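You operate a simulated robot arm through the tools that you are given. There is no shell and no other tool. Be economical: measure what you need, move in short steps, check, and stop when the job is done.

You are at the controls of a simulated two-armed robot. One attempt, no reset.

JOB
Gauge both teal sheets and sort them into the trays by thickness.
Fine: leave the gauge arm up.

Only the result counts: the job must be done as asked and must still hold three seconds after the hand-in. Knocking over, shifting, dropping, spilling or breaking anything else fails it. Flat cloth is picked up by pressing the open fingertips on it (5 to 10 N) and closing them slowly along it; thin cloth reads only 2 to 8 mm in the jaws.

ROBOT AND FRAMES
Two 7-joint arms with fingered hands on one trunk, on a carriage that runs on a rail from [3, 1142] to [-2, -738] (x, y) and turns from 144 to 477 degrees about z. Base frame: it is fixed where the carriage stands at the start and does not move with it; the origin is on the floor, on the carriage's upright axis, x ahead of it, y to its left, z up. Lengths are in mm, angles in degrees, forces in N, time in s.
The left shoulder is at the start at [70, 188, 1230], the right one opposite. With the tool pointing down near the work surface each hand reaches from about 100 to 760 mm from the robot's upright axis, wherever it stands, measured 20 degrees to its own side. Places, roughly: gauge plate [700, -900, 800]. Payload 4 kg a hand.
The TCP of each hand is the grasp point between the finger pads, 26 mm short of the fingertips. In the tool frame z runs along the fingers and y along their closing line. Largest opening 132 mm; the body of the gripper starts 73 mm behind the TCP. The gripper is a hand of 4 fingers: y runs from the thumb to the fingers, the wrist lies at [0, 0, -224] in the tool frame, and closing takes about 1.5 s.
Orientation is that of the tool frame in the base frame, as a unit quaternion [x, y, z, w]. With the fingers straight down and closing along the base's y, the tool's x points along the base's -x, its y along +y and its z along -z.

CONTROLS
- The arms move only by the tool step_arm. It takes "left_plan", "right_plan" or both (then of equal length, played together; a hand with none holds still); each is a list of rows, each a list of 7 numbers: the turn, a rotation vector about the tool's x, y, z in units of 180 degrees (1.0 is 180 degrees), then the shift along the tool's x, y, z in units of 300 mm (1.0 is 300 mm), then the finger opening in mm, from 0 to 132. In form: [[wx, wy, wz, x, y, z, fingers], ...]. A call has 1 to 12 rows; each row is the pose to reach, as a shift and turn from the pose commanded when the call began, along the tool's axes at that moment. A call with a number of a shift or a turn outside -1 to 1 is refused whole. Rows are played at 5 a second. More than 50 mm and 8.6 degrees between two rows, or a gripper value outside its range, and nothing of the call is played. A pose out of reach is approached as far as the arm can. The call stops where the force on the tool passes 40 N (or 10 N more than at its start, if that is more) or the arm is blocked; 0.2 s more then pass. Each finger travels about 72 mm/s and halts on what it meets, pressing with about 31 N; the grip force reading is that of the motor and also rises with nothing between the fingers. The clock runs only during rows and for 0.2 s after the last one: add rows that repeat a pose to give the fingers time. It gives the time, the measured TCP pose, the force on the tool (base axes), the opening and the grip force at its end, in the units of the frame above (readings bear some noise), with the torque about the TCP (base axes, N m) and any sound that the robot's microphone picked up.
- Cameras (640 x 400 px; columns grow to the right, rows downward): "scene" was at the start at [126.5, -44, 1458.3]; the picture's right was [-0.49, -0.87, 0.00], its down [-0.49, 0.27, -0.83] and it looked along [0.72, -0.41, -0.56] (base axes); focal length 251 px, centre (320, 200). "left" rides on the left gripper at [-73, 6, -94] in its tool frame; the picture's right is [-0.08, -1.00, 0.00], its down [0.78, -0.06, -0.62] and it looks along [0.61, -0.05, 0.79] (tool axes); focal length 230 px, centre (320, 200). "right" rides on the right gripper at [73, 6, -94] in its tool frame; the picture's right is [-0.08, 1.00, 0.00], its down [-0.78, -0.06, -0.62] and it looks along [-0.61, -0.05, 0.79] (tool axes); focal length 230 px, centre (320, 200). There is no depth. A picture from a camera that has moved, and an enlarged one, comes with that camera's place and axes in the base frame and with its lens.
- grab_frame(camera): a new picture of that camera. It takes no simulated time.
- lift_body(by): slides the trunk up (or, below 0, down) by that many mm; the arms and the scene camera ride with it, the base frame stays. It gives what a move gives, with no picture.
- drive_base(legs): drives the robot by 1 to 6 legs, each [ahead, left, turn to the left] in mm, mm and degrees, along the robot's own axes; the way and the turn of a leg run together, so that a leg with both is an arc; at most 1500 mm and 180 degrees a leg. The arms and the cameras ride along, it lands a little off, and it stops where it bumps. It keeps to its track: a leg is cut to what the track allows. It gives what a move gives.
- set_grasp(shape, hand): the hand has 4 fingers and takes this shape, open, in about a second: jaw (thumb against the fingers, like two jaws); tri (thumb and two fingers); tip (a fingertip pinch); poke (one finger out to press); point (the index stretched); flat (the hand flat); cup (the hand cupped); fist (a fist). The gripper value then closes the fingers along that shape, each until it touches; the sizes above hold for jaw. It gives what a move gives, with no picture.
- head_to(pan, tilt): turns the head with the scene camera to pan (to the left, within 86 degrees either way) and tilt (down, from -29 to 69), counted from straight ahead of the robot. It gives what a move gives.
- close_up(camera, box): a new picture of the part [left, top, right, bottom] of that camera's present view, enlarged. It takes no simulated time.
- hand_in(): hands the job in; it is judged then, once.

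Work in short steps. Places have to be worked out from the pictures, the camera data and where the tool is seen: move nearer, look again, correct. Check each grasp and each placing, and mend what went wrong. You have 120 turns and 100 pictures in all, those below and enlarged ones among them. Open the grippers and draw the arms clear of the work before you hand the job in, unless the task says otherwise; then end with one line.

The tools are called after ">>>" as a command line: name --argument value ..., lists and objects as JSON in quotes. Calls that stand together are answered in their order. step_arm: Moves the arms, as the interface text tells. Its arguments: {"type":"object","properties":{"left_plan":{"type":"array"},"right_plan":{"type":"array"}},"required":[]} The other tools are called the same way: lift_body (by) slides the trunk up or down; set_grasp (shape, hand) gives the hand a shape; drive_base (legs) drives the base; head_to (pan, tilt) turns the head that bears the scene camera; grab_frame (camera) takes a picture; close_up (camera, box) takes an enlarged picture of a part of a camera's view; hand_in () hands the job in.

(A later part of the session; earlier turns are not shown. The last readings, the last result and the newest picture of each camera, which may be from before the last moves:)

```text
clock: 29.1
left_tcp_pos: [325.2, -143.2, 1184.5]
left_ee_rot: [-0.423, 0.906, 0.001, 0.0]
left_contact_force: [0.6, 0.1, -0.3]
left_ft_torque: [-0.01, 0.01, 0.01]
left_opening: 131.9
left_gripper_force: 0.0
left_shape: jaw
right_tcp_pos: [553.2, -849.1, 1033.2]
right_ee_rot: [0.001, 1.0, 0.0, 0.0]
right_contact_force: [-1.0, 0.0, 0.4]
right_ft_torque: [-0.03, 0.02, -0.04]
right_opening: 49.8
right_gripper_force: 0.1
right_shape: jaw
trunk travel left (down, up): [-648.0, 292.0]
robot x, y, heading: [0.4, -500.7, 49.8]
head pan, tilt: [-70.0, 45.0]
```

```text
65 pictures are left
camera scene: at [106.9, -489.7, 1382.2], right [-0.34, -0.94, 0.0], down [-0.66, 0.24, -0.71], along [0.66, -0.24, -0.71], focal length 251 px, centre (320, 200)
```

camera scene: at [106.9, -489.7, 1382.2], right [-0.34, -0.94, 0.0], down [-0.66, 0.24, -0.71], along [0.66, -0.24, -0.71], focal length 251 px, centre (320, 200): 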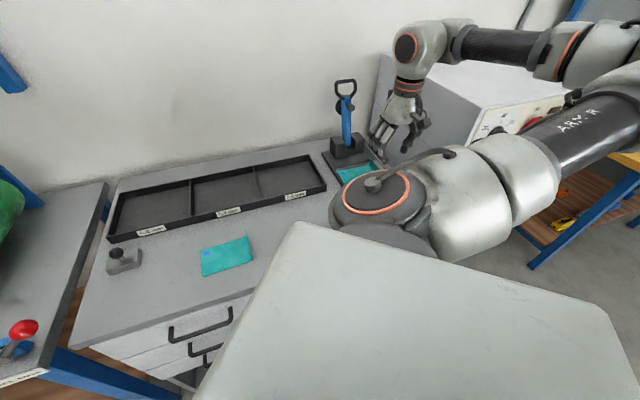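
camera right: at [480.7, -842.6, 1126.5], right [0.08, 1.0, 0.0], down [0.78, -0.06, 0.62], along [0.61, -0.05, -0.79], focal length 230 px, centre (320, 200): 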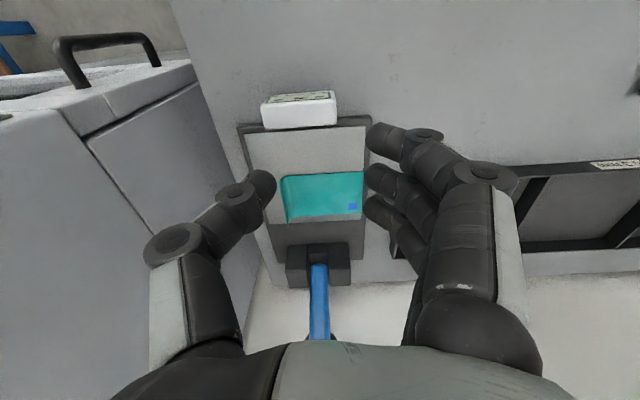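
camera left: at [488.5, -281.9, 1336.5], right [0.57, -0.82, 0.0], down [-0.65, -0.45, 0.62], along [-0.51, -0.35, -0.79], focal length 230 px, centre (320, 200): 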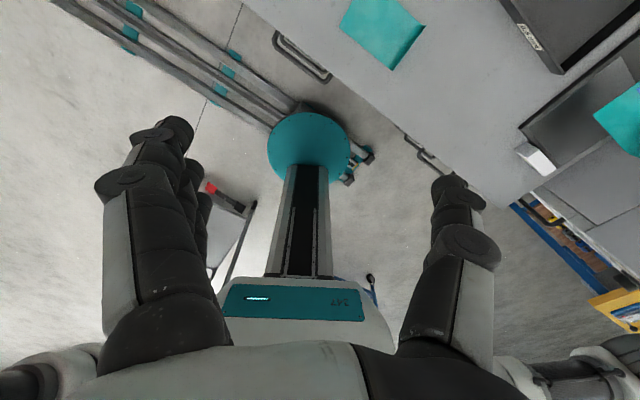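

The sheet is well placed under where the probe should land. For the loop handle a narrow pinch is best, so I'll try the "tip" shape and view it.

>>> set_grasp --shape "tip" --hand "right"

>>> grab_frame --camera "right"

```text
clock: 30.0
left_tcp_pos: [325.7, -142.8, 1184.0]
left_ee_rot: [-0.423, 0.906, 0.0, 0.0]
left_contact_force: [-0.5, -0.3, -0.1]
left_ft_torque: [0.0, -0.01, 0.03]
left_opening: 131.7
left_gripper_force: 0.0
left_shape: jaw
right_tcp_pos: [552.1, -849.0, 1031.9]
right_ee_rot: [0.001, 1.0, 0.0, 0.0]
right_contact_force: [-0.3, 0.0, 0.4]
right_ft_torque: [0.0, 0.0, -0.02]
right_opening: 131.8
right_gripper_force: 0.1
right_shape: tip
trunk travel left (down, up): [-648.0, 292.0]
robot x, y, heading: [-3.2, -499.8, 50.2]
head pan, tilt: [-70.0, 45.0]
```

```text
64 pictures are left
camera right: at [480.5, -843.3, 1126.3], right [0.08, 1.0, 0.0], down [0.79, -0.06, 0.62], along [0.61, -0.05, -0.79], focal length 230 px, centre (320, 200)
```

right: 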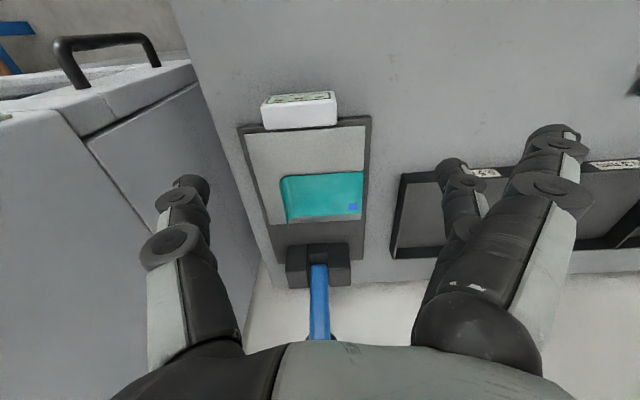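

I close it partway to see where the pinch falls.

>>> step_arm --right_plan '[[0, 0, 0, 0, 0, 0, 100], [0, 0, 0, 0, 0, 0, 70], [0, 0, 0, 0, 0, 0, 40], [0, 0, 0, 0, 0, 0, 30], [0, 0, 0, 0, 0, 0, 30], [0, 0, 0, 0, 0, 0, 30]]'

>>> grab_frame --camera "right"

>>> close_up --camera "scene" --box '[320, 20, 480, 170]'

```text
clock: 31.4
left_tcp_pos: [324.9, -143.4, 1183.6]
left_ee_rot: [-0.422, 0.906, -0.001, 0.001]
left_contact_force: [-0.2, 0.7, 0.5]
left_ft_torque: [0.01, 0.0, 0.01]
left_opening: 132.0
left_gripper_force: 0.0
left_shape: jaw
right_tcp_pos: [553.2, -847.8, 1032.1]
right_ee_rot: [0.001, 1.0, -0.001, 0.0]
right_contact_force: [-0.1, 0.2, 0.0]
right_ft_torque: [-0.01, 0.01, -0.02]
right_opening: 30.4
right_gripper_force: 0.0
right_shape: tip
trunk travel left (down, up): [-648.0, 292.0]
robot x, y, heading: [-1.9, -498.6, 50.1]
head pan, tilt: [-70.0, 45.0]
```

```text
63 pictures are left
camera right: at [480.5, -843.1, 1126.3], right [0.08, 1.0, 0.0], down [0.79, -0.06, 0.62], along [0.61, -0.05, -0.79], focal length 230 px, centre (320, 200)
```

right: 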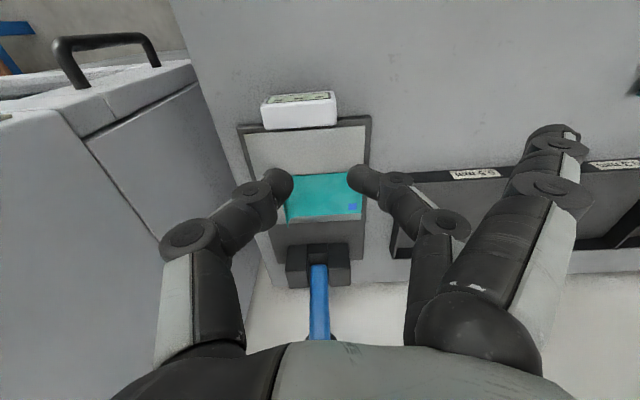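

```text
2.67 times, centred on (400, 95) of scene
camera zoom: at [106.5, -490.1, 1382.2], right [-0.34, -0.94, 0.0], down [-0.66, 0.24, -0.71], along [0.66, -0.24, -0.71], focal length 668 px, centre (107, 480)
```

zoom: 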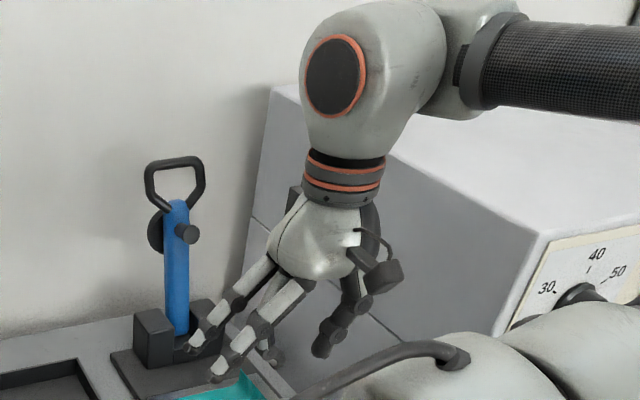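

In "tip" the outer fingers stick out, so jaw suits the loop better: thumb through the loop in front, fingers behind. I restore jaw, raise the trunk, and test yawing the hand 90° in free air.

>>> set_grasp --shape "jaw" --hand "right"

>>> lift_body --by 60

>>> step_arm --right_plan '[[0, 0, 0.0454, 0, 0.02, 0, 120], [0, 0, 0.0909, 0, 0.04, 0, 110], [0, 0, 0.1364, 0, 0.06, 0, 100], [0, 0, 0.1818, 0, 0.08, 0, 90], [0, 0, 0.2273, 0, 0.1, 0, 80], [0, 0, 0.2727, 0, 0.12, 0, 70], [0, 0, 0.3182, 0, 0.14, 0, 60], [0, 0, 0.3636, 0, 0.16, 0, 50], [0, 0, 0.4091, 0, 0.16, 0, 45], [0, 0, 0.4545, 0, 0.16, 0, 45], [0, 0, 0.5, 0, 0.16, 0, 45], [0, 0, 0.5, 0, 0.16, 0, 45]]'

>>> grab_frame --camera "scene"

```text
clock: 32.3
left_tcp_pos: [324.9, -142.8, 1184.3]
left_ee_rot: [-0.423, 0.906, 0.0, 0.0]
left_contact_force: [0.4, -0.1, -0.1]
left_ft_torque: [0.0, -0.02, -0.01]
left_opening: 131.7
left_gripper_force: 0.0
left_shape: jaw
right_tcp_pos: [553.2, -847.7, 1033.5]
right_ee_rot: [0.001, 1.0, -0.001, 0.001]
right_contact_force: [-0.1, -0.2, -0.7]
right_ft_torque: [-0.03, -0.01, -0.02]
right_opening: 131.9
right_gripper_force: 0.1
right_shape: jaw
trunk travel left (down, up): [-648.0, 292.0]
robot x, y, heading: [-3.1, -496.5, 50.1]
head pan, tilt: [-70.0, 45.0]
```

```text
clock: 33.3
left_tcp_pos: [324.8, -143.8, 1244.0]
left_ee_rot: [-0.423, 0.906, 0.0, 0.0]
left_contact_force: [0.0, 0.7, 0.5]
left_ft_torque: [-0.02, 0.0, -0.01]
left_opening: 131.7
left_gripper_force: 0.1
left_shape: jaw
right_tcp_pos: [552.5, -847.6, 1092.5]
right_ee_rot: [0.001, 1.0, 0.0, 0.001]
right_contact_force: [-0.3, -0.3, -1.0]
right_ft_torque: [0.01, -0.01, -0.02]
right_opening: 132.3
right_gripper_force: 0.0
right_shape: jaw
trunk travel left (down, up): [-708.0, 232.0]
robot x, y, heading: [-2.1, -499.7, 49.9]
head pan, tilt: [-70.0, 45.0]
```

```text
clock: 35.9
left_tcp_pos: [325.7, -143.8, 1243.6]
left_ee_rot: [-0.423, 0.906, 0.001, 0.0]
left_contact_force: [-0.5, 0.0, 0.0]
left_ft_torque: [0.0, -0.01, -0.01]
left_opening: 131.7
left_gripper_force: 0.2
left_shape: jaw
right_tcp_pos: [600.0, -815.7, 1052.6]
right_ee_rot: [0.708, 0.706, -0.001, 0.0]
right_contact_force: [-0.1, 0.0, -0.6]
right_ft_torque: [0.0, -0.01, 0.0]
right_opening: 45.6
right_gripper_force: 0.1
right_shape: jaw
right hand out of reach, approached as far as the arm can: row 8, 9, 10, 11, 12
trunk travel left (down, up): [-708.0, 232.0]
robot x, y, heading: [-1.2, -502.5, 50.2]
head pan, tilt: [-70.0, 45.0]
```

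```text
61 pictures are left
camera scene: at [106.3, -490.3, 1442.2], right [-0.34, -0.94, 0.0], down [-0.66, 0.24, -0.71], along [0.66, -0.24, -0.71], focal length 251 px, centre (320, 200)
```

scene: 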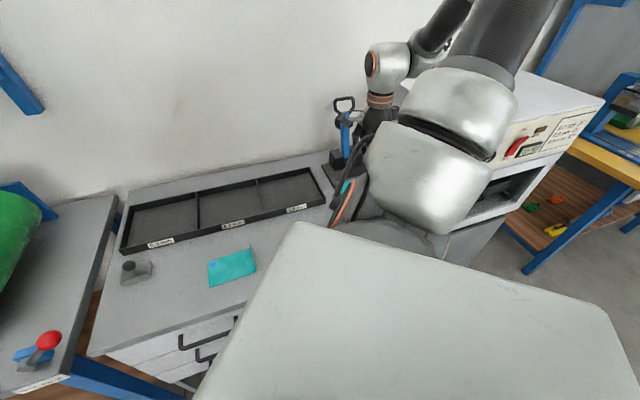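

Reached the yaw (tool x=+y, y=+x). Now I tilt the fingers forward 45° while moving toward (780,-860,1130).

>>> step_arm --right_plan '[[-0.042, 0, 0, -0.02, 0.1, -0.06, 45], [-0.083, 0, 0, -0.045, 0.2, -0.12, 45], [-0.125, 0, 0, -0.07, 0.3, -0.17, 45], [-0.167, 0, 0, -0.1, 0.4, -0.21, 45], [-0.208, 0, 0, -0.125, 0.5, -0.24, 45], [-0.25, 0, 0, -0.147, 0.6, -0.26, 45], [-0.25, 0, 0, -0.147, 0.6, -0.26, 45]]'

>>> grab_frame --camera "right"

>>> grab_frame --camera "scene"

```text
clock: 37.5
left_tcp_pos: [325.1, -143.4, 1245.4]
left_ee_rot: [-0.422, 0.906, 0.0, 0.0]
left_contact_force: [-0.9, -0.1, -0.2]
left_ft_torque: [0.03, -0.03, -0.03]
left_opening: 131.6
left_gripper_force: 0.0
left_shape: jaw
right_tcp_pos: [781.2, -862.3, 1127.6]
right_ee_rot: [0.653, 0.653, 0.271, 0.272]
right_contact_force: [0.0, -0.1, 0.1]
right_ft_torque: [-0.02, -0.01, 0.04]
right_opening: 45.4
right_gripper_force: 0.1
right_shape: jaw
right hand out of reach, approached as far as the arm can: row 1, 2, 3
trunk travel left (down, up): [-708.0, 232.0]
robot x, y, heading: [-2.4, -499.8, 50.1]
head pan, tilt: [-70.0, 45.0]
```

```text
60 pictures are left
camera right: at [718.7, -788.4, 1198.1], right [0.7, -0.08, 0.71], down [-0.48, -0.78, 0.39], along [0.52, -0.62, -0.59], focal length 230 px, centre (320, 200)
```

right: 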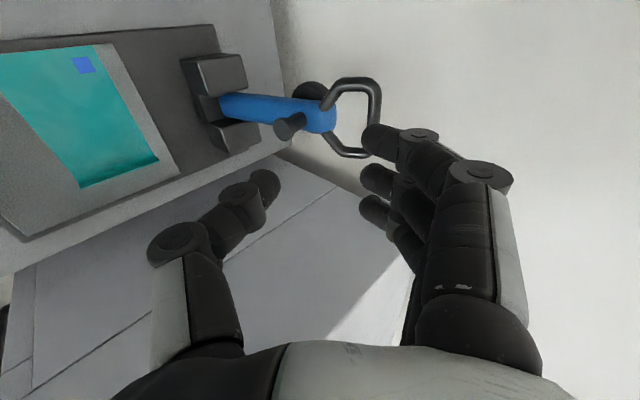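

```text
59 pictures are left
camera scene: at [105.8, -489.9, 1442.3], right [-0.34, -0.94, 0.0], down [-0.66, 0.24, -0.71], along [0.67, -0.24, -0.71], focal length 251 px, centre (320, 200)
```

scene: 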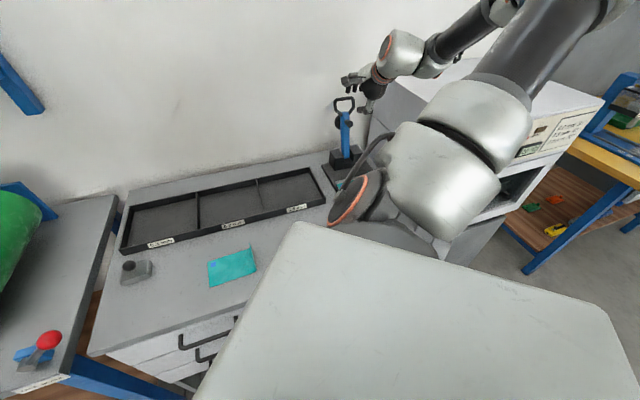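

Clear view of the loop; its top bar is near (908,-868,1071). I shift 50 mm along the closing line and advance 75 mm, then recheck.

>>> step_arm --right_plan '[[0, 0, 0, 0, 0.09, 0.05, 50], [0, 0, 0, -0.01, 0.165, 0.12, 50], [0, 0, 0, -0.02, 0.165, 0.25, 50], [0, 0, 0, -0.02, 0.165, 0.25, 50]]'

>>> grab_frame --camera "right"

>>> close_up --camera "scene" --box '[300, 30, 440, 170]'

```text
clock: 38.5
left_tcp_pos: [325.2, -143.4, 1243.4]
left_ee_rot: [-0.423, 0.906, 0.001, 0.001]
left_contact_force: [0.5, 0.2, 0.3]
left_ft_torque: [-0.02, -0.02, 0.0]
left_opening: 131.7
left_gripper_force: 0.0
left_shape: jaw
right_tcp_pos: [866.4, -867.6, 1110.3]
right_ee_rot: [0.654, 0.652, 0.271, 0.27]
right_contact_force: [0.0, 0.8, -0.4]
right_ft_torque: [-0.01, 0.0, 0.03]
right_opening: 49.5
right_gripper_force: 0.0
right_shape: jaw
trunk travel left (down, up): [-708.0, 232.0]
robot x, y, heading: [-3.2, -500.0, 50.0]
head pan, tilt: [-70.0, 45.0]
```

```text
58 pictures are left
camera right: at [806.1, -794.5, 1180.3], right [0.7, -0.08, 0.71], down [-0.48, -0.78, 0.39], along [0.52, -0.62, -0.59], focal length 230 px, centre (320, 200)
```

right: 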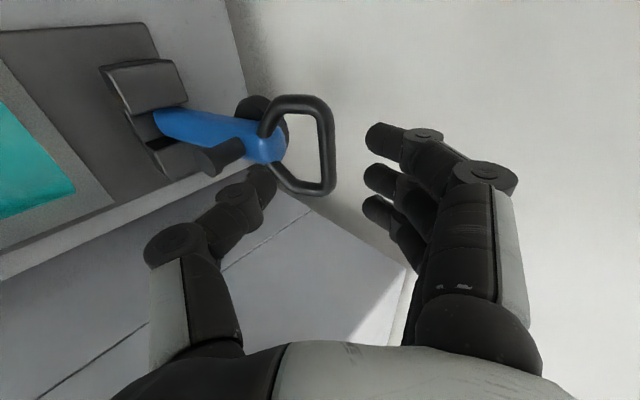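

```text
2.86 times, centred on (370, 100) of scene
camera zoom: at [105.5, -490.1, 1442.3], right [-0.34, -0.94, 0.0], down [-0.66, 0.24, -0.71], along [0.67, -0.24, -0.71], focal length 716 px, centre (177, 486)
```

zoom: 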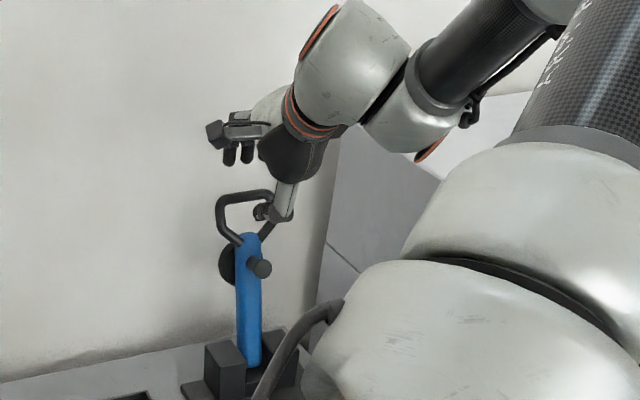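

Refined bar position is about (926,-877,1058), which lines up between thumb and fingers. I narrow the opening to 34 and advance 68 mm.

>>> step_arm --right_plan '[[0, 0, 0, -0.015, 0.015, 0.06, 34], [0, 0, 0, -0.03, 0.018, 0.13, 34], [0, 0, 0, -0.03, 0.018, 0.18, 34], [0, 0, 0, -0.03, 0.018, 0.227, 34], [0, 0, 0, -0.03, 0.018, 0.227, 34]]'

>>> grab_frame --camera "right"

>>> close_up --camera "scene" --box '[300, 30, 440, 170]'

```text
clock: 39.7
left_tcp_pos: [323.8, -143.1, 1243.4]
left_ee_rot: [-0.422, 0.906, 0.0, -0.001]
left_contact_force: [-0.2, -0.3, -0.4]
left_ft_torque: [0.01, -0.03, 0.04]
left_opening: 131.8
left_gripper_force: 0.0
left_shape: jaw
right_tcp_pos: [918.2, -876.8, 1064.7]
right_ee_rot: [0.654, 0.652, 0.271, 0.271]
right_contact_force: [-0.2, -0.3, 0.8]
right_ft_torque: [0.01, -0.01, 0.0]
right_opening: 34.2
right_gripper_force: 0.1
right_shape: jaw
trunk travel left (down, up): [-708.0, 232.0]
robot x, y, heading: [-0.8, -498.2, 49.7]
head pan, tilt: [-70.0, 45.0]
```

```text
56 pictures are left
camera right: at [857.0, -804.0, 1135.2], right [0.7, -0.08, 0.7], down [-0.48, -0.78, 0.39], along [0.52, -0.62, -0.59], focal length 230 px, centre (320, 200)
```

right: 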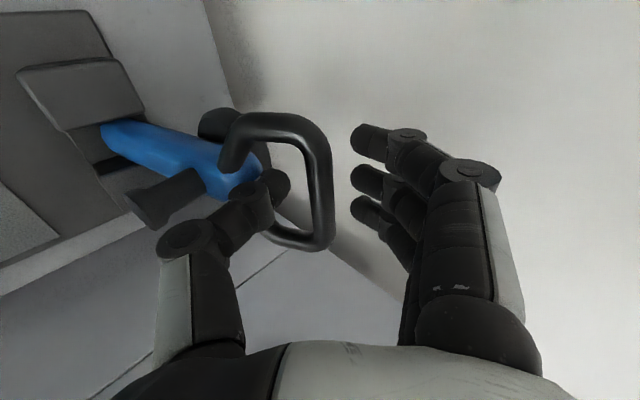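

```text
2.86 times, centred on (370, 100) of scene
camera zoom: at [105.7, -490.1, 1442.3], right [-0.34, -0.94, 0.0], down [-0.66, 0.24, -0.71], along [0.67, -0.24, -0.71], focal length 716 px, centre (177, 486)
```

zoom: 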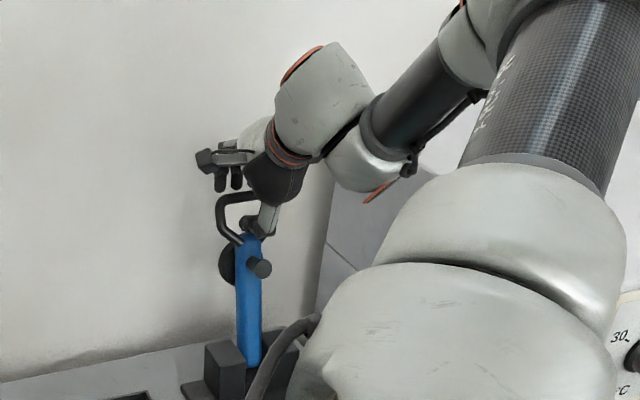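

The bar sits between thumb (inside the loop) and fingers. I close on it.

>>> step_arm --right_plan '[[0, 0, 0, 0, 0, 0, 26], [0, 0, 0, 0, 0, 0, 18], [0, 0, 0, 0, 0, 0, 8], [0, 0, 0, 0, 0, 0, 2], [0, 0, 0, 0, 0, 0, 2]]'

>>> grab_frame --camera "right"

```text
clock: 40.9
left_tcp_pos: [326.5, -143.1, 1243.3]
left_ee_rot: [-0.423, 0.906, 0.0, 0.001]
left_contact_force: [0.0, 0.0, 0.2]
left_ft_torque: [-0.01, -0.02, 0.04]
left_opening: 131.8
left_gripper_force: 0.2
left_shape: jaw
right_tcp_pos: [918.6, -877.0, 1064.2]
right_ee_rot: [0.654, 0.653, 0.27, 0.27]
right_contact_force: [-0.1, 0.9, -4.0]
right_ft_torque: [0.01, -0.03, 0.01]
right_opening: 0.0
right_gripper_force: 31.2
right_shape: jaw
trunk travel left (down, up): [-708.0, 232.0]
robot x, y, heading: [-1.4, -498.0, 50.2]
head pan, tilt: [-70.0, 45.0]
```

```text
54 pictures are left
camera right: at [857.9, -804.1, 1133.7], right [0.71, -0.08, 0.7], down [-0.48, -0.78, 0.39], along [0.52, -0.61, -0.59], focal length 230 px, centre (320, 200)
```

right: 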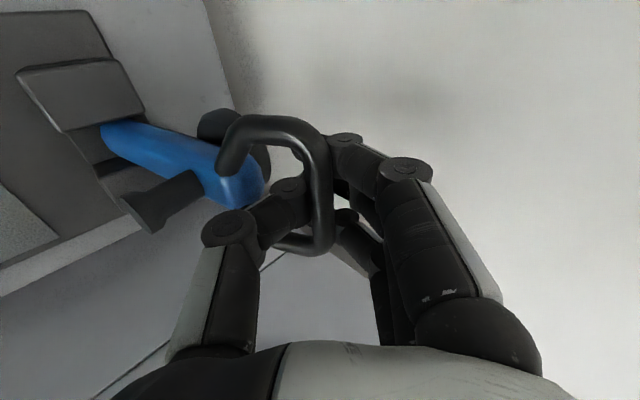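

Opening reads 0, so either the bar is caged behind the closed fingertips or it was missed. Zooming in.

>>> close_up --camera "right" --box '[200, 80, 440, 300]'

>>> close_up --camera "scene" --box '[320, 50, 400, 130]'

```text
1.82 times, centred on (320, 190) of right
camera zoom: at [857.9, -804.1, 1133.7], right [0.71, -0.08, 0.7], down [-0.48, -0.78, 0.39], along [0.52, -0.61, -0.59], focal length 418 px, centre (320, 218)
```

zoom: 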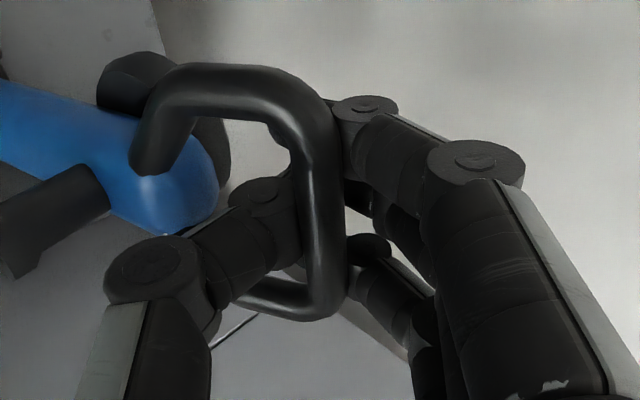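

```text
5.00 times, centred on (360, 90) of scene
camera zoom: at [107.4, -490.4, 1442.0], right [-0.34, -0.94, 0.0], down [-0.67, 0.24, -0.71], along [0.66, -0.24, -0.71], focal length 1253 px, centre (120, 750)
```

zoom: 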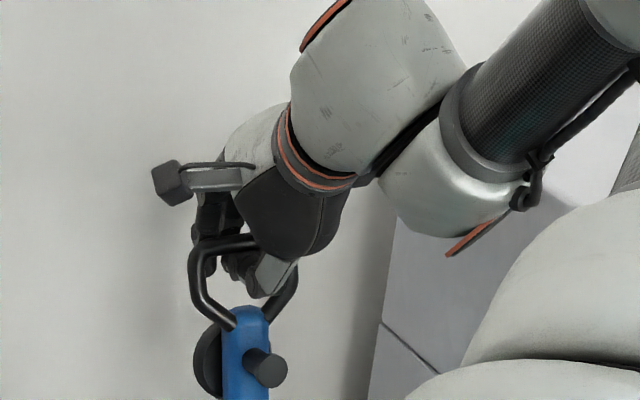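

The thumb goes through the loop and meets the fingers behind it, so the bar is caged. I start pulling the lever forward along its arc (about 20°) and check the force.

>>> step_arm --right_plan '[[0, 0, 0, 0, -0.046, -0.05, 0], [0, 0, 0, 0, -0.092, -0.099, 0], [0, 0, 0, 0, -0.146, -0.14, 0], [0, 0, 0, 0, -0.2, -0.18, 0], [0, 0, 0, 0, -0.2, -0.18, 0]]'

>>> close_up --camera "scene" --box '[300, 50, 420, 170]'

>>> grab_frame --camera "right"

```text
clock: 42.1
left_tcp_pos: [326.2, -142.1, 1243.0]
left_ee_rot: [-0.423, 0.906, 0.0, 0.0]
left_contact_force: [0.1, 0.4, 0.2]
left_ft_torque: [0.01, 0.0, -0.01]
left_opening: 132.1
left_gripper_force: 0.2
left_shape: jaw
right_tcp_pos: [840.7, -876.2, 1059.5]
right_ee_rot: [0.654, 0.653, 0.269, 0.269]
right_contact_force: [-0.1, -0.3, -2.4]
right_ft_torque: [0.02, -0.02, -0.02]
right_opening: 0.0
right_gripper_force: 31.0
right_shape: jaw
trunk travel left (down, up): [-708.0, 232.0]
robot x, y, heading: [-2.6, -502.8, 49.9]
head pan, tilt: [-70.0, 45.0]
```

```text
3.33 times, centred on (360, 110) of scene
camera zoom: at [107.6, -489.9, 1442.1], right [-0.34, -0.94, 0.0], down [-0.67, 0.24, -0.71], along [0.66, -0.24, -0.71], focal length 835 px, centre (187, 500)
```

zoom: 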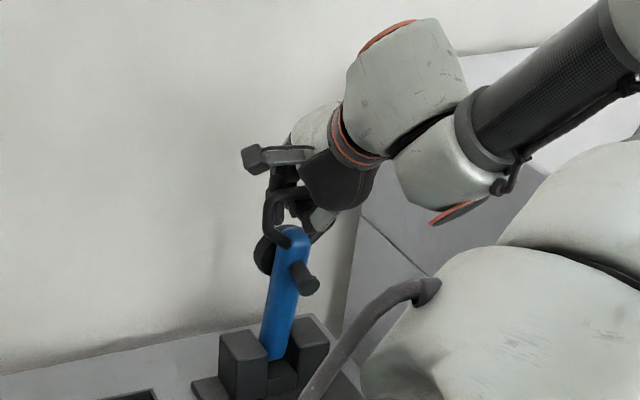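

```text
50 pictures are left
camera right: at [778.9, -803.9, 1129.9], right [0.71, -0.08, 0.7], down [-0.48, -0.78, 0.39], along [0.52, -0.62, -0.59], focal length 230 px, centre (320, 200)
```

right: 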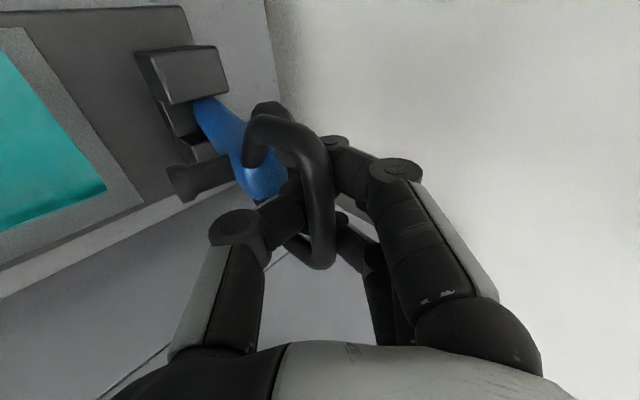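

The lever follows easily with almost no force. I continue to about 50° forward.

>>> step_arm --right_plan '[[0, 0, 0, 0, -0.06, -0.032, 0], [0, 0, 0, 0, -0.12, -0.061, 0], [0, 0, 0, 0, -0.185, -0.082, 0], [0, 0, 0, 0, -0.249, -0.1, 0], [0, 0, 0, 0, -0.315, -0.11, 0], [0, 0, 0, 0, -0.382, -0.117, 0], [0, 0, 0, 0, -0.45, -0.115, 0], [0, 0, 0, 0, -0.45, -0.115, 0]]'

>>> grab_frame --camera "right"

>>> grab_frame --camera "scene"

```text
clock: 43.9
left_tcp_pos: [324.8, -141.6, 1244.0]
left_ee_rot: [-0.422, 0.907, -0.001, 0.0]
left_contact_force: [0.5, 0.0, -0.3]
left_ft_torque: [-0.02, -0.02, -0.02]
left_opening: 132.1
left_gripper_force: 0.1
left_shape: jaw
right_tcp_pos: [720.5, -875.3, 991.1]
right_ee_rot: [0.654, 0.653, 0.271, 0.271]
right_contact_force: [1.0, -3.6, 11.4]
right_ft_torque: [0.03, -1.77, 0.05]
right_opening: 0.1
right_gripper_force: 31.0
right_shape: jaw
trunk travel left (down, up): [-708.0, 232.0]
robot x, y, heading: [-1.4, -498.8, 49.9]
head pan, tilt: [-70.0, 45.0]
```

```text
49 pictures are left
camera right: at [658.8, -803.1, 1060.9], right [0.7, -0.08, 0.71], down [-0.48, -0.78, 0.39], along [0.52, -0.62, -0.59], focal length 230 px, centre (320, 200)
```

right: 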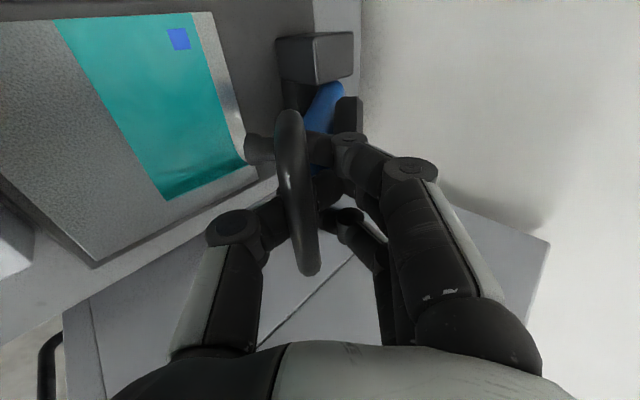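

```text
48 pictures are left
camera scene: at [104.6, -489.7, 1442.4], right [-0.34, -0.94, 0.0], down [-0.66, 0.24, -0.71], along [0.67, -0.24, -0.71], focal length 251 px, centre (320, 200)
```

scene: 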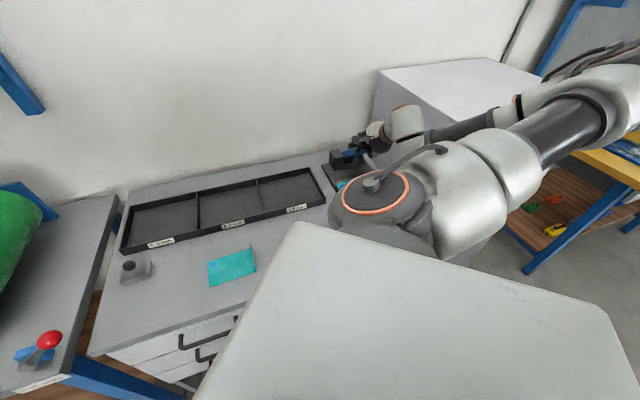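

Fingers are starting to bind against the loop. I open slightly so the bar rests on the thumb (front and below), and lower it with the thumb supporting it.

>>> step_arm --right_plan '[[0, 0, 0, 0, 0, 0, 15], [0, 0, 0, 0, 0, -0.03, 35], [0, 0, 0, 0, -0.02, -0.05, 60], [0, 0, 0, 0, -0.08, -0.04, 70], [0, 0, 0, 0, -0.16, -0.03, 70], [0, 0, 0, 0, -0.23, 0, 70], [0, 0, 0, 0, -0.23, 0, 70]]'

>>> grab_frame --camera "right"

```text
clock: 45.5
left_tcp_pos: [325.2, -142.0, 1243.8]
left_ee_rot: [-0.423, 0.906, 0.001, -0.001]
left_contact_force: [-0.2, 0.5, 0.0]
left_ft_torque: [-0.02, 0.0, -0.02]
left_opening: 131.8
left_gripper_force: 0.1
left_shape: jaw
right_tcp_pos: [671.8, -875.4, 940.6]
right_ee_rot: [0.654, 0.653, 0.27, 0.27]
right_contact_force: [-0.2, -0.3, -2.1]
right_ft_torque: [0.01, -0.02, -0.02]
right_opening: 70.8
right_gripper_force: 0.1
right_shape: jaw
trunk travel left (down, up): [-708.0, 232.0]
robot x, y, heading: [-1.1, -498.4, 49.9]
head pan, tilt: [-70.0, 45.0]
```

```text
47 pictures are left
camera right: at [610.1, -803.2, 1010.6], right [0.71, -0.08, 0.7], down [-0.48, -0.78, 0.39], along [0.52, -0.62, -0.59], focal length 230 px, centre (320, 200)
```

right: 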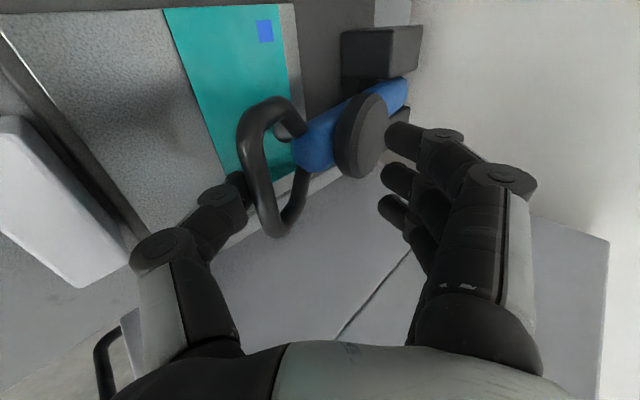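

The lever rests on the thumb at about 65–70° and the disc is on top. I continue lowering.

>>> step_arm --right_plan '[[0, 0, 0, 0, -0.06, 0.028, 70], [0, 0, 0, 0, -0.12, 0.058, 70], [0, 0, 0, 0, -0.174, 0.07, 70], [0, 0, 0, 0, -0.174, 0.07, 70]]'

>>> grab_frame --camera "right"

```text
clock: 46.5
left_tcp_pos: [324.2, -142.4, 1244.0]
left_ee_rot: [-0.422, 0.906, 0.0, -0.001]
left_contact_force: [0.3, 1.5, -0.3]
left_ft_torque: [0.04, 0.02, 0.03]
left_opening: 131.6
left_gripper_force: 0.1
left_shape: jaw
right_tcp_pos: [648.1, -874.8, 888.7]
right_ee_rot: [0.654, 0.653, 0.271, 0.271]
right_contact_force: [-0.3, 0.1, 0.2]
right_ft_torque: [0.03, -0.03, 0.01]
right_opening: 69.8
right_gripper_force: 0.0
right_shape: jaw
trunk travel left (down, up): [-708.0, 232.0]
robot x, y, heading: [-3.7, -500.5, 50.2]
head pan, tilt: [-70.0, 45.0]
```

```text
46 pictures are left
camera right: at [587.1, -803.0, 959.1], right [0.71, -0.08, 0.7], down [-0.48, -0.78, 0.39], along [0.52, -0.62, -0.59], focal length 230 px, centre (320, 200)
```

right: 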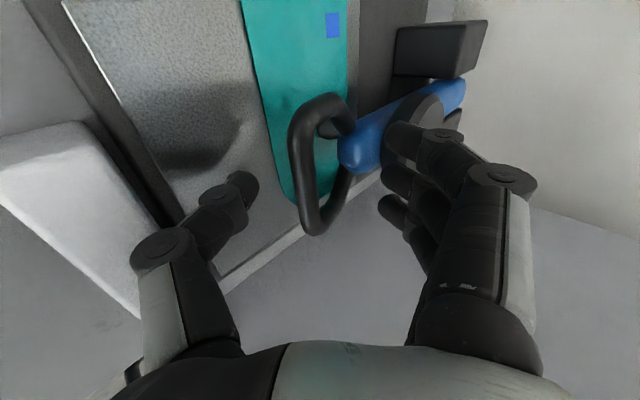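

The force is zero and the lever has left the thumb, so the probe is resting on the sheet. I back off along the tool axis and read the display.

>>> step_arm --right_plan '[[0, 0, 0, 0, 0, -0.1, 70], [0, 0, 0, 0, 0, -0.25, 70], [0, 0, 0, 0, 0, -0.4, 70], [0, 0, 0, 0, 0, -0.4, 70]]'

>>> grab_frame --camera "right"

>>> close_up --camera "scene" --box '[300, 120, 420, 240]'

```text
clock: 47.5
left_tcp_pos: [324.8, -143.9, 1243.3]
left_ee_rot: [-0.423, 0.906, 0.0, 0.001]
left_contact_force: [0.7, 0.8, -0.4]
left_ft_torque: [0.06, 0.0, 0.0]
left_opening: 131.7
left_gripper_force: 0.1
left_shape: jaw
right_tcp_pos: [562.4, -876.1, 972.1]
right_ee_rot: [0.653, 0.653, 0.27, 0.272]
right_contact_force: [-0.1, 0.1, -0.4]
right_ft_torque: [0.01, -0.01, -0.03]
right_opening: 70.0
right_gripper_force: 0.0
right_shape: jaw
trunk travel left (down, up): [-708.0, 232.0]
robot x, y, heading: [1.4, -502.0, 50.2]
head pan, tilt: [-70.0, 45.0]
```

```text
45 pictures are left
camera right: at [501.9, -802.9, 1043.0], right [0.7, -0.08, 0.71], down [-0.48, -0.78, 0.39], along [0.52, -0.62, -0.59], focal length 230 px, centre (320, 200)
```

right: 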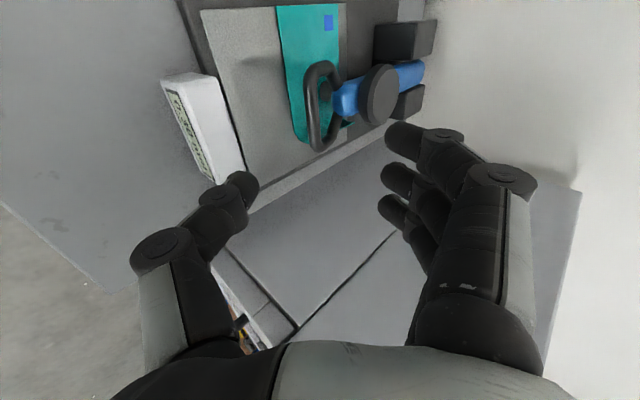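

```text
3.33 times, centred on (360, 180) of scene
camera zoom: at [106.4, -491.5, 1442.2], right [-0.34, -0.94, 0.0], down [-0.66, 0.24, -0.71], along [0.66, -0.24, -0.71], focal length 835 px, centre (187, 267)
```

zoom: 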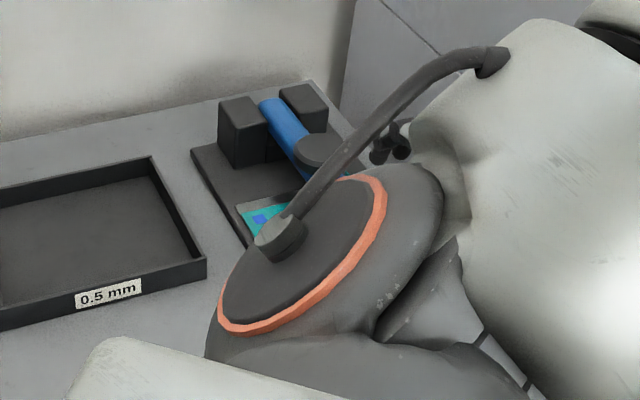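

The readout is visible in the hand camera. Enlarging it and the probe area.

>>> close_up --camera "right" --box '[150, 60, 260, 200]'

>>> close_up --camera "right" --box '[260, 0, 440, 170]'

```text
2.86 times, centred on (205, 130) of right
camera zoom: at [501.9, -802.9, 1043.0], right [0.7, -0.08, 0.71], down [-0.48, -0.78, 0.39], along [0.52, -0.62, -0.59], focal length 657 px, centre (649, 400)
```

zoom: 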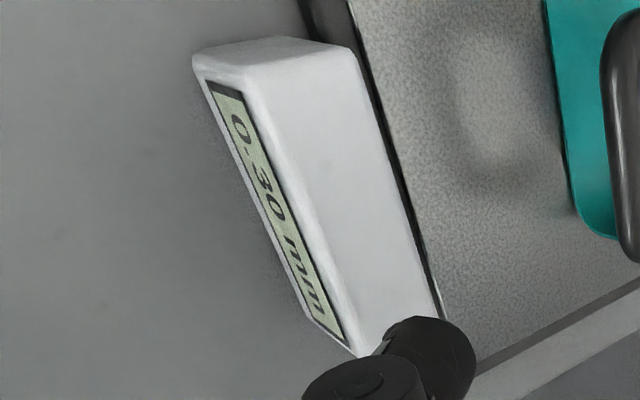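

```text
2.35 times, centred on (350, 85) of right
camera zoom: at [501.9, -802.9, 1043.0], right [0.7, -0.08, 0.71], down [-0.48, -0.78, 0.39], along [0.52, -0.62, -0.59], focal length 541 px, centre (249, 471)
```

zoom: 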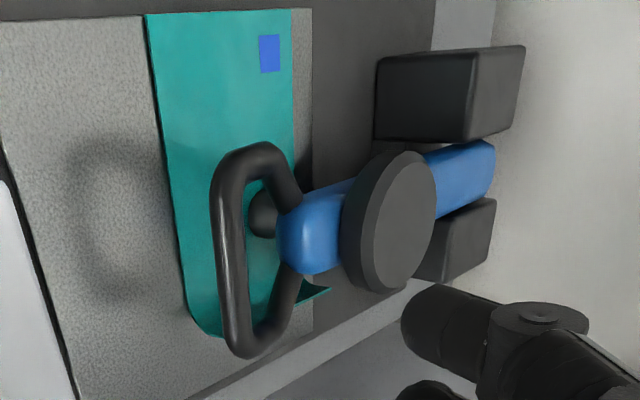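

It reads 0.30 mm, so sheet 2 belongs in the 0.3 mm tray. Now I raise the lever: advance so the thumb sits under the bar, then lift back along the arc.

>>> step_arm --right_plan '[[0, 0, 0, 0, 0, 0.13, 70], [0, 0, 0, 0, 0, 0.26, 70], [0, 0, 0, 0, 0, 0.4, 70], [0, 0, 0, 0, 0.06, 0.38, 70], [0, 0, 0, 0, 0.12, 0.357, 70], [0, 0, 0, 0, 0.179, 0.334, 70], [0, 0, 0, 0, 0.26, 0.315, 70], [0, 0, 0, 0, 0.349, 0.296, 70], [0, 0, 0, 0, 0.43, 0.285, 70], [0, 0, 0, 0, 0.504, 0.277, 70], [0, 0, 0, 0, 0.504, 0.277, 60]]'

>>> grab_frame --camera "right"

```text
clock: 49.9
left_tcp_pos: [325.4, -143.2, 1243.9]
left_ee_rot: [-0.423, 0.906, -0.001, 0.0]
left_contact_force: [0.5, 0.0, 0.3]
left_ft_torque: [-0.04, -0.03, 0.01]
left_opening: 131.9
left_gripper_force: 0.1
left_shape: jaw
right_tcp_pos: [730.4, -876.0, 1022.8]
right_ee_rot: [0.653, 0.653, 0.27, 0.271]
right_contact_force: [-1.3, 0.6, -0.7]
right_ft_torque: [0.0, 0.03, 0.0]
right_opening: 61.7
right_gripper_force: 0.1
right_shape: jaw
trunk travel left (down, up): [-708.0, 232.0]
robot x, y, heading: [2.8, -496.7, 50.1]
head pan, tilt: [-70.0, 45.0]
```

```text
41 pictures are left
camera right: at [669.0, -803.5, 1093.6], right [0.7, -0.08, 0.7], down [-0.48, -0.78, 0.39], along [0.52, -0.61, -0.59], focal length 230 px, centre (320, 200)
```

right: 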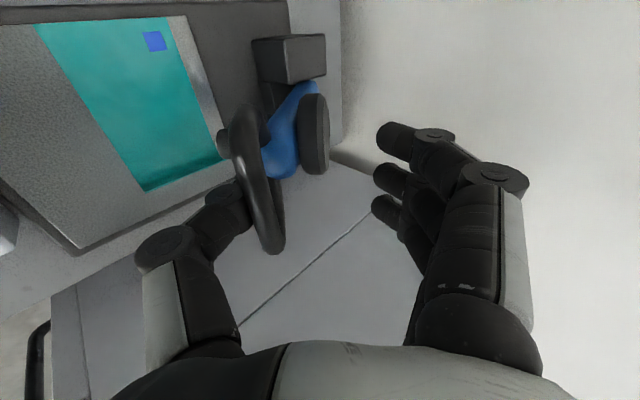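

The thumb carries the bar up well. I keep pushing it along the arc to past vertical.

>>> step_arm --right_plan '[[0, 0, 0, 0, 0.09, 0.006, 60], [0, 0, 0, 0, 0.18, 0.013, 60], [0, 0, 0, 0, 0.245, 0.03, 60], [0, 0, 0, 0, 0.308, 0.051, 60], [0, 0, 0, 0, 0.37, 0.08, 60], [0, 0, 0, 0, 0.428, 0.114, 60], [0, 0, 0, 0, 0.48, 0.155, 60], [0, 0, 0, 0, 0.534, 0.197, 60], [0, 0, 0, 0, 0.57, 0.232, 60], [0, 0, 0, 0, 0.599, 0.264, 60], [0, 0, 0, 0, 0.599, 0.264, 60]]'

>>> grab_frame --camera "right"

>>> close_up --camera "scene" --box '[300, 40, 420, 180]'

```text
clock: 52.3
left_tcp_pos: [325.4, -142.7, 1244.6]
left_ee_rot: [-0.422, 0.906, 0.0, -0.001]
left_contact_force: [0.6, 0.2, 0.5]
left_ft_torque: [-0.01, -0.02, -0.01]
left_opening: 131.5
left_gripper_force: 0.0
left_shape: jaw
right_tcp_pos: [913.1, -877.4, 1093.5]
right_ee_rot: [0.654, 0.652, 0.271, 0.271]
right_contact_force: [0.1, 1.8, -3.0]
right_ft_torque: [0.02, -0.06, -0.03]
right_opening: 62.4
right_gripper_force: 0.1
right_shape: jaw
trunk travel left (down, up): [-708.0, 232.0]
robot x, y, heading: [-0.3, -497.5, 50.0]
head pan, tilt: [-70.0, 45.0]
```

```text
40 pictures are left
camera right: at [852.1, -804.6, 1163.2], right [0.71, -0.08, 0.7], down [-0.48, -0.78, 0.39], along [0.52, -0.61, -0.59], focal length 230 px, centre (320, 200)
```

right: 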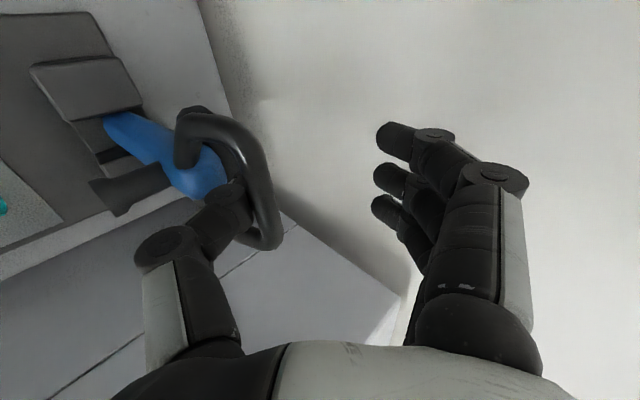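

```text
2.86 times, centred on (360, 110) of scene
camera zoom: at [106.8, -490.4, 1442.1], right [-0.34, -0.94, 0.0], down [-0.66, 0.24, -0.71], along [0.66, -0.24, -0.71], focal length 716 px, centre (206, 457)
```

zoom: 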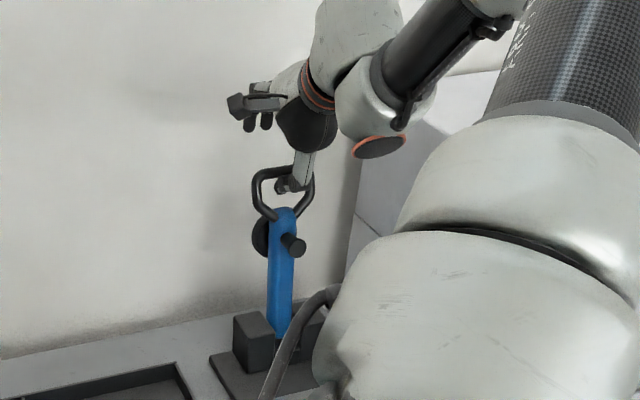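

Nearly upright, a bit short of its original lean. I push 18 mm more in +x, watching the force.

>>> step_arm --right_plan '[[0, 0, 0, 0, 0.02, 0.018, 60], [0, 0, 0, 0, 0.04, 0.04, 60], [0, 0, 0, 0, 0.04, 0.04, 60]]'

>>> close_up --camera "scene" --box '[300, 40, 420, 180]'

```text
clock: 53.1
left_tcp_pos: [326.6, -143.0, 1243.7]
left_ee_rot: [-0.422, 0.907, 0.0, 0.0]
left_contact_force: [0.3, -0.5, 0.2]
left_ft_torque: [-0.01, 0.01, -0.01]
left_opening: 131.7
left_gripper_force: 0.0
left_shape: jaw
right_tcp_pos: [929.9, -877.4, 1092.0]
right_ee_rot: [0.654, 0.653, 0.27, 0.27]
right_contact_force: [-1.0, 0.5, -6.8]
right_ft_torque: [0.01, -0.16, -0.02]
right_opening: 65.5
right_gripper_force: 0.1
right_shape: jaw
trunk travel left (down, up): [-708.0, 232.0]
robot x, y, heading: [-0.9, -496.4, 49.9]
head pan, tilt: [-70.0, 45.0]
```

```text
2.86 times, centred on (360, 110) of scene
camera zoom: at [107.5, -490.7, 1442.1], right [-0.34, -0.94, 0.0], down [-0.67, 0.24, -0.71], along [0.66, -0.24, -0.71], focal length 716 px, centre (206, 457)
```

zoom: 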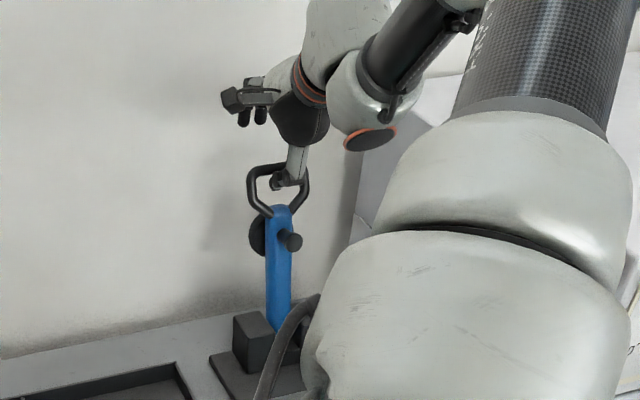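

The lever is back at its original lean. I withdraw the thumb along the tool axis.

>>> step_arm --right_plan '[[0, 0, 0, 0, -0.02, -0.05, 60], [0, 0, 0, 0, -0.02, -0.18, 60], [0, 0, 0, 0, -0.02, -0.33, 60], [0, 0, 0, 0, -0.05, -0.48, 60], [0, 0, 0, 0, -0.12, -0.6, 60], [0, 0, 0, 0, -0.2, -0.72, 60]]'

>>> grab_frame --camera "right"

```text
clock: 54.5
left_tcp_pos: [324.8, -142.6, 1243.7]
left_ee_rot: [-0.423, 0.906, 0.0, 0.0]
left_contact_force: [-0.4, 0.5, 0.1]
left_ft_torque: [0.01, 0.01, -0.01]
left_opening: 131.9
left_gripper_force: 0.1
left_shape: jaw
right_tcp_pos: [818.6, -875.0, 1185.3]
right_ee_rot: [0.654, 0.652, 0.27, 0.271]
right_contact_force: [0.2, 0.2, -0.2]
right_ft_torque: [-0.04, 0.01, -0.01]
right_opening: 60.6
right_gripper_force: 0.1
right_shape: jaw
right hand out of reach, approached as far as the arm can: row 5, 6
trunk travel left (down, up): [-708.0, 232.0]
robot x, y, heading: [3.9, -500.6, 50.0]
head pan, tilt: [-70.0, 45.0]
```

```text
37 pictures are left
camera right: at [757.2, -802.8, 1255.1], right [0.71, -0.08, 0.7], down [-0.48, -0.78, 0.39], along [0.52, -0.62, -0.59], focal length 230 px, centre (320, 200)
```

right: 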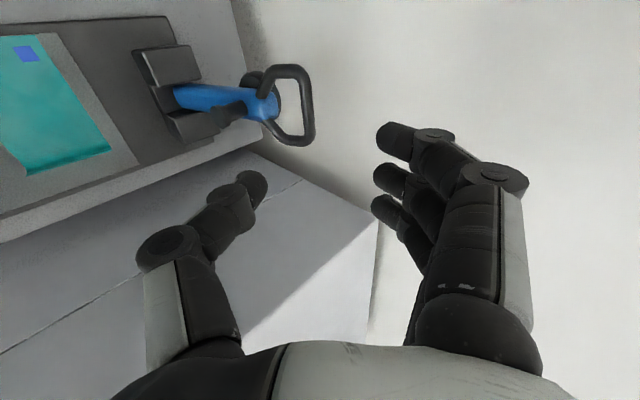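

Lever is up and clear. I rotate the hand back to pointing down with closing along y, moving to above the sheet.

>>> step_arm --right_plan '[[0.0163, 0.0163, -0.0393, -0.007, -0.06, 0.013, 60], [0.0326, 0.0326, -0.0787, -0.014, -0.12, 0.026, 60], [0.0489, 0.0489, -0.118, -0.021, -0.179, 0.039, 60], [0.0652, 0.0652, -0.1573, -0.028, -0.239, 0.052, 60], [0.0815, 0.0815, -0.1967, -0.035, -0.299, 0.065, 60], [0.0978, 0.0978, -0.236, -0.042, -0.359, 0.078, 60], [0.114, 0.114, -0.2753, -0.048, -0.418, 0.091, 60], [0.1303, 0.1303, -0.3147, -0.055, -0.478, 0.104, 60], [0.1466, 0.1466, -0.354, -0.062, -0.538, 0.117, 60], [0.1629, 0.1629, -0.3933, -0.069, -0.598, 0.13, 60], [0.1792, 0.1792, -0.4327, -0.076, -0.657, 0.143, 60], [0.1955, 0.1955, -0.472, -0.083, -0.717, 0.156, 60]]'

>>> lift_body --by -60

>>> grab_frame --camera "right"

```text
clock: 57.1
left_tcp_pos: [326.5, -142.2, 1244.0]
left_ee_rot: [-0.423, 0.906, 0.0, 0.0]
left_contact_force: [0.2, 0.1, -0.1]
left_ft_torque: [0.01, -0.02, 0.0]
left_opening: 131.9
left_gripper_force: 0.1
left_shape: jaw
right_tcp_pos: [701.8, -901.7, 996.6]
right_ee_rot: [-0.002, 1.0, -0.001, -0.001]
right_contact_force: [-0.7, -0.7, 0.3]
right_ft_torque: [0.01, 0.02, 0.03]
right_opening: 60.7
right_gripper_force: 0.0
right_shape: jaw
trunk travel left (down, up): [-708.0, 232.0]
robot x, y, heading: [-0.4, -497.1, 49.9]
head pan, tilt: [-70.0, 45.0]
```

```text
clock: 58.1
left_tcp_pos: [326.4, -142.8, 1183.9]
left_ee_rot: [-0.423, 0.906, 0.0, -0.001]
left_contact_force: [-0.6, 0.0, 0.0]
left_ft_torque: [0.02, -0.01, -0.01]
left_opening: 132.0
left_gripper_force: 0.0
left_shape: jaw
right_tcp_pos: [701.9, -900.1, 937.8]
right_ee_rot: [0.0, 1.0, 0.0, 0.0]
right_contact_force: [-0.2, 0.7, -0.1]
right_ft_torque: [0.0, 0.01, -0.01]
right_opening: 60.6
right_gripper_force: 0.0
right_shape: jaw
trunk travel left (down, up): [-648.0, 292.0]
robot x, y, heading: [2.1, -501.4, 50.1]
head pan, tilt: [-70.0, 45.0]
```

```text
36 pictures are left
camera right: at [629.0, -896.2, 1031.5], right [0.08, 1.0, 0.0], down [0.79, -0.06, 0.62], along [0.61, -0.05, -0.79], focal length 230 px, centre (320, 200)
```

right: 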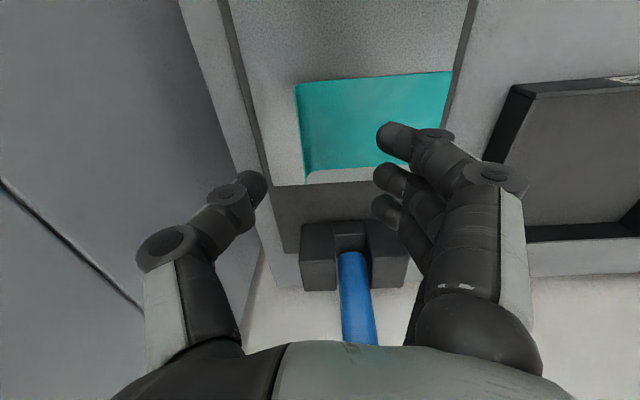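

Sheet still sits with its lip at (717,-919). I descend to the grasp height used before (z≈851) and close.

>>> step_arm --right_plan '[[0, 0, 0, -0.05, -0.063, 0, 50], [0, 0, 0, -0.05, -0.063, 0.12, 50], [0, 0, 0, -0.05, -0.063, 0.24, 50], [0, 0, 0, -0.05, -0.063, 0.287, 50], [0, 0, 0, -0.05, -0.063, 0.287, 35], [0, 0, 0, -0.05, -0.063, 0.287, 20], [0, 0, 0, -0.05, -0.063, 0.287, 5], [0, 0, 0, -0.05, -0.063, 0.287, 0], [0, 0, 0, -0.05, -0.063, 0.287, 0], [0, 0, 0, -0.05, -0.063, 0.287, 0]]'

>>> grab_frame --camera "right"

```text
clock: 60.3
left_tcp_pos: [325.2, -141.6, 1183.6]
left_ee_rot: [-0.422, 0.906, 0.0, 0.001]
left_contact_force: [0.4, -0.6, -0.7]
left_ft_torque: [-0.01, 0.01, -0.02]
left_opening: 131.8
left_gripper_force: 0.2
left_shape: jaw
right_tcp_pos: [714.5, -919.6, 852.4]
right_ee_rot: [0.0, 1.0, -0.001, 0.0]
right_contact_force: [0.5, 0.1, 1.1]
right_ft_torque: [0.14, 0.02, -0.04]
right_opening: 0.0
right_gripper_force: 31.0
right_shape: jaw
trunk travel left (down, up): [-648.0, 292.0]
robot x, y, heading: [-0.3, -499.0, 50.2]
head pan, tilt: [-70.0, 45.0]
```

```text
35 pictures are left
camera right: at [643.0, -914.6, 945.8], right [0.08, 1.0, 0.0], down [0.79, -0.06, 0.62], along [0.61, -0.05, -0.79], focal length 230 px, centre (320, 200)
```

right: 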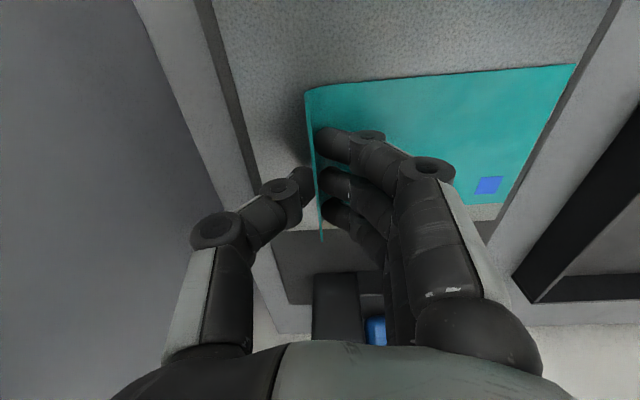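

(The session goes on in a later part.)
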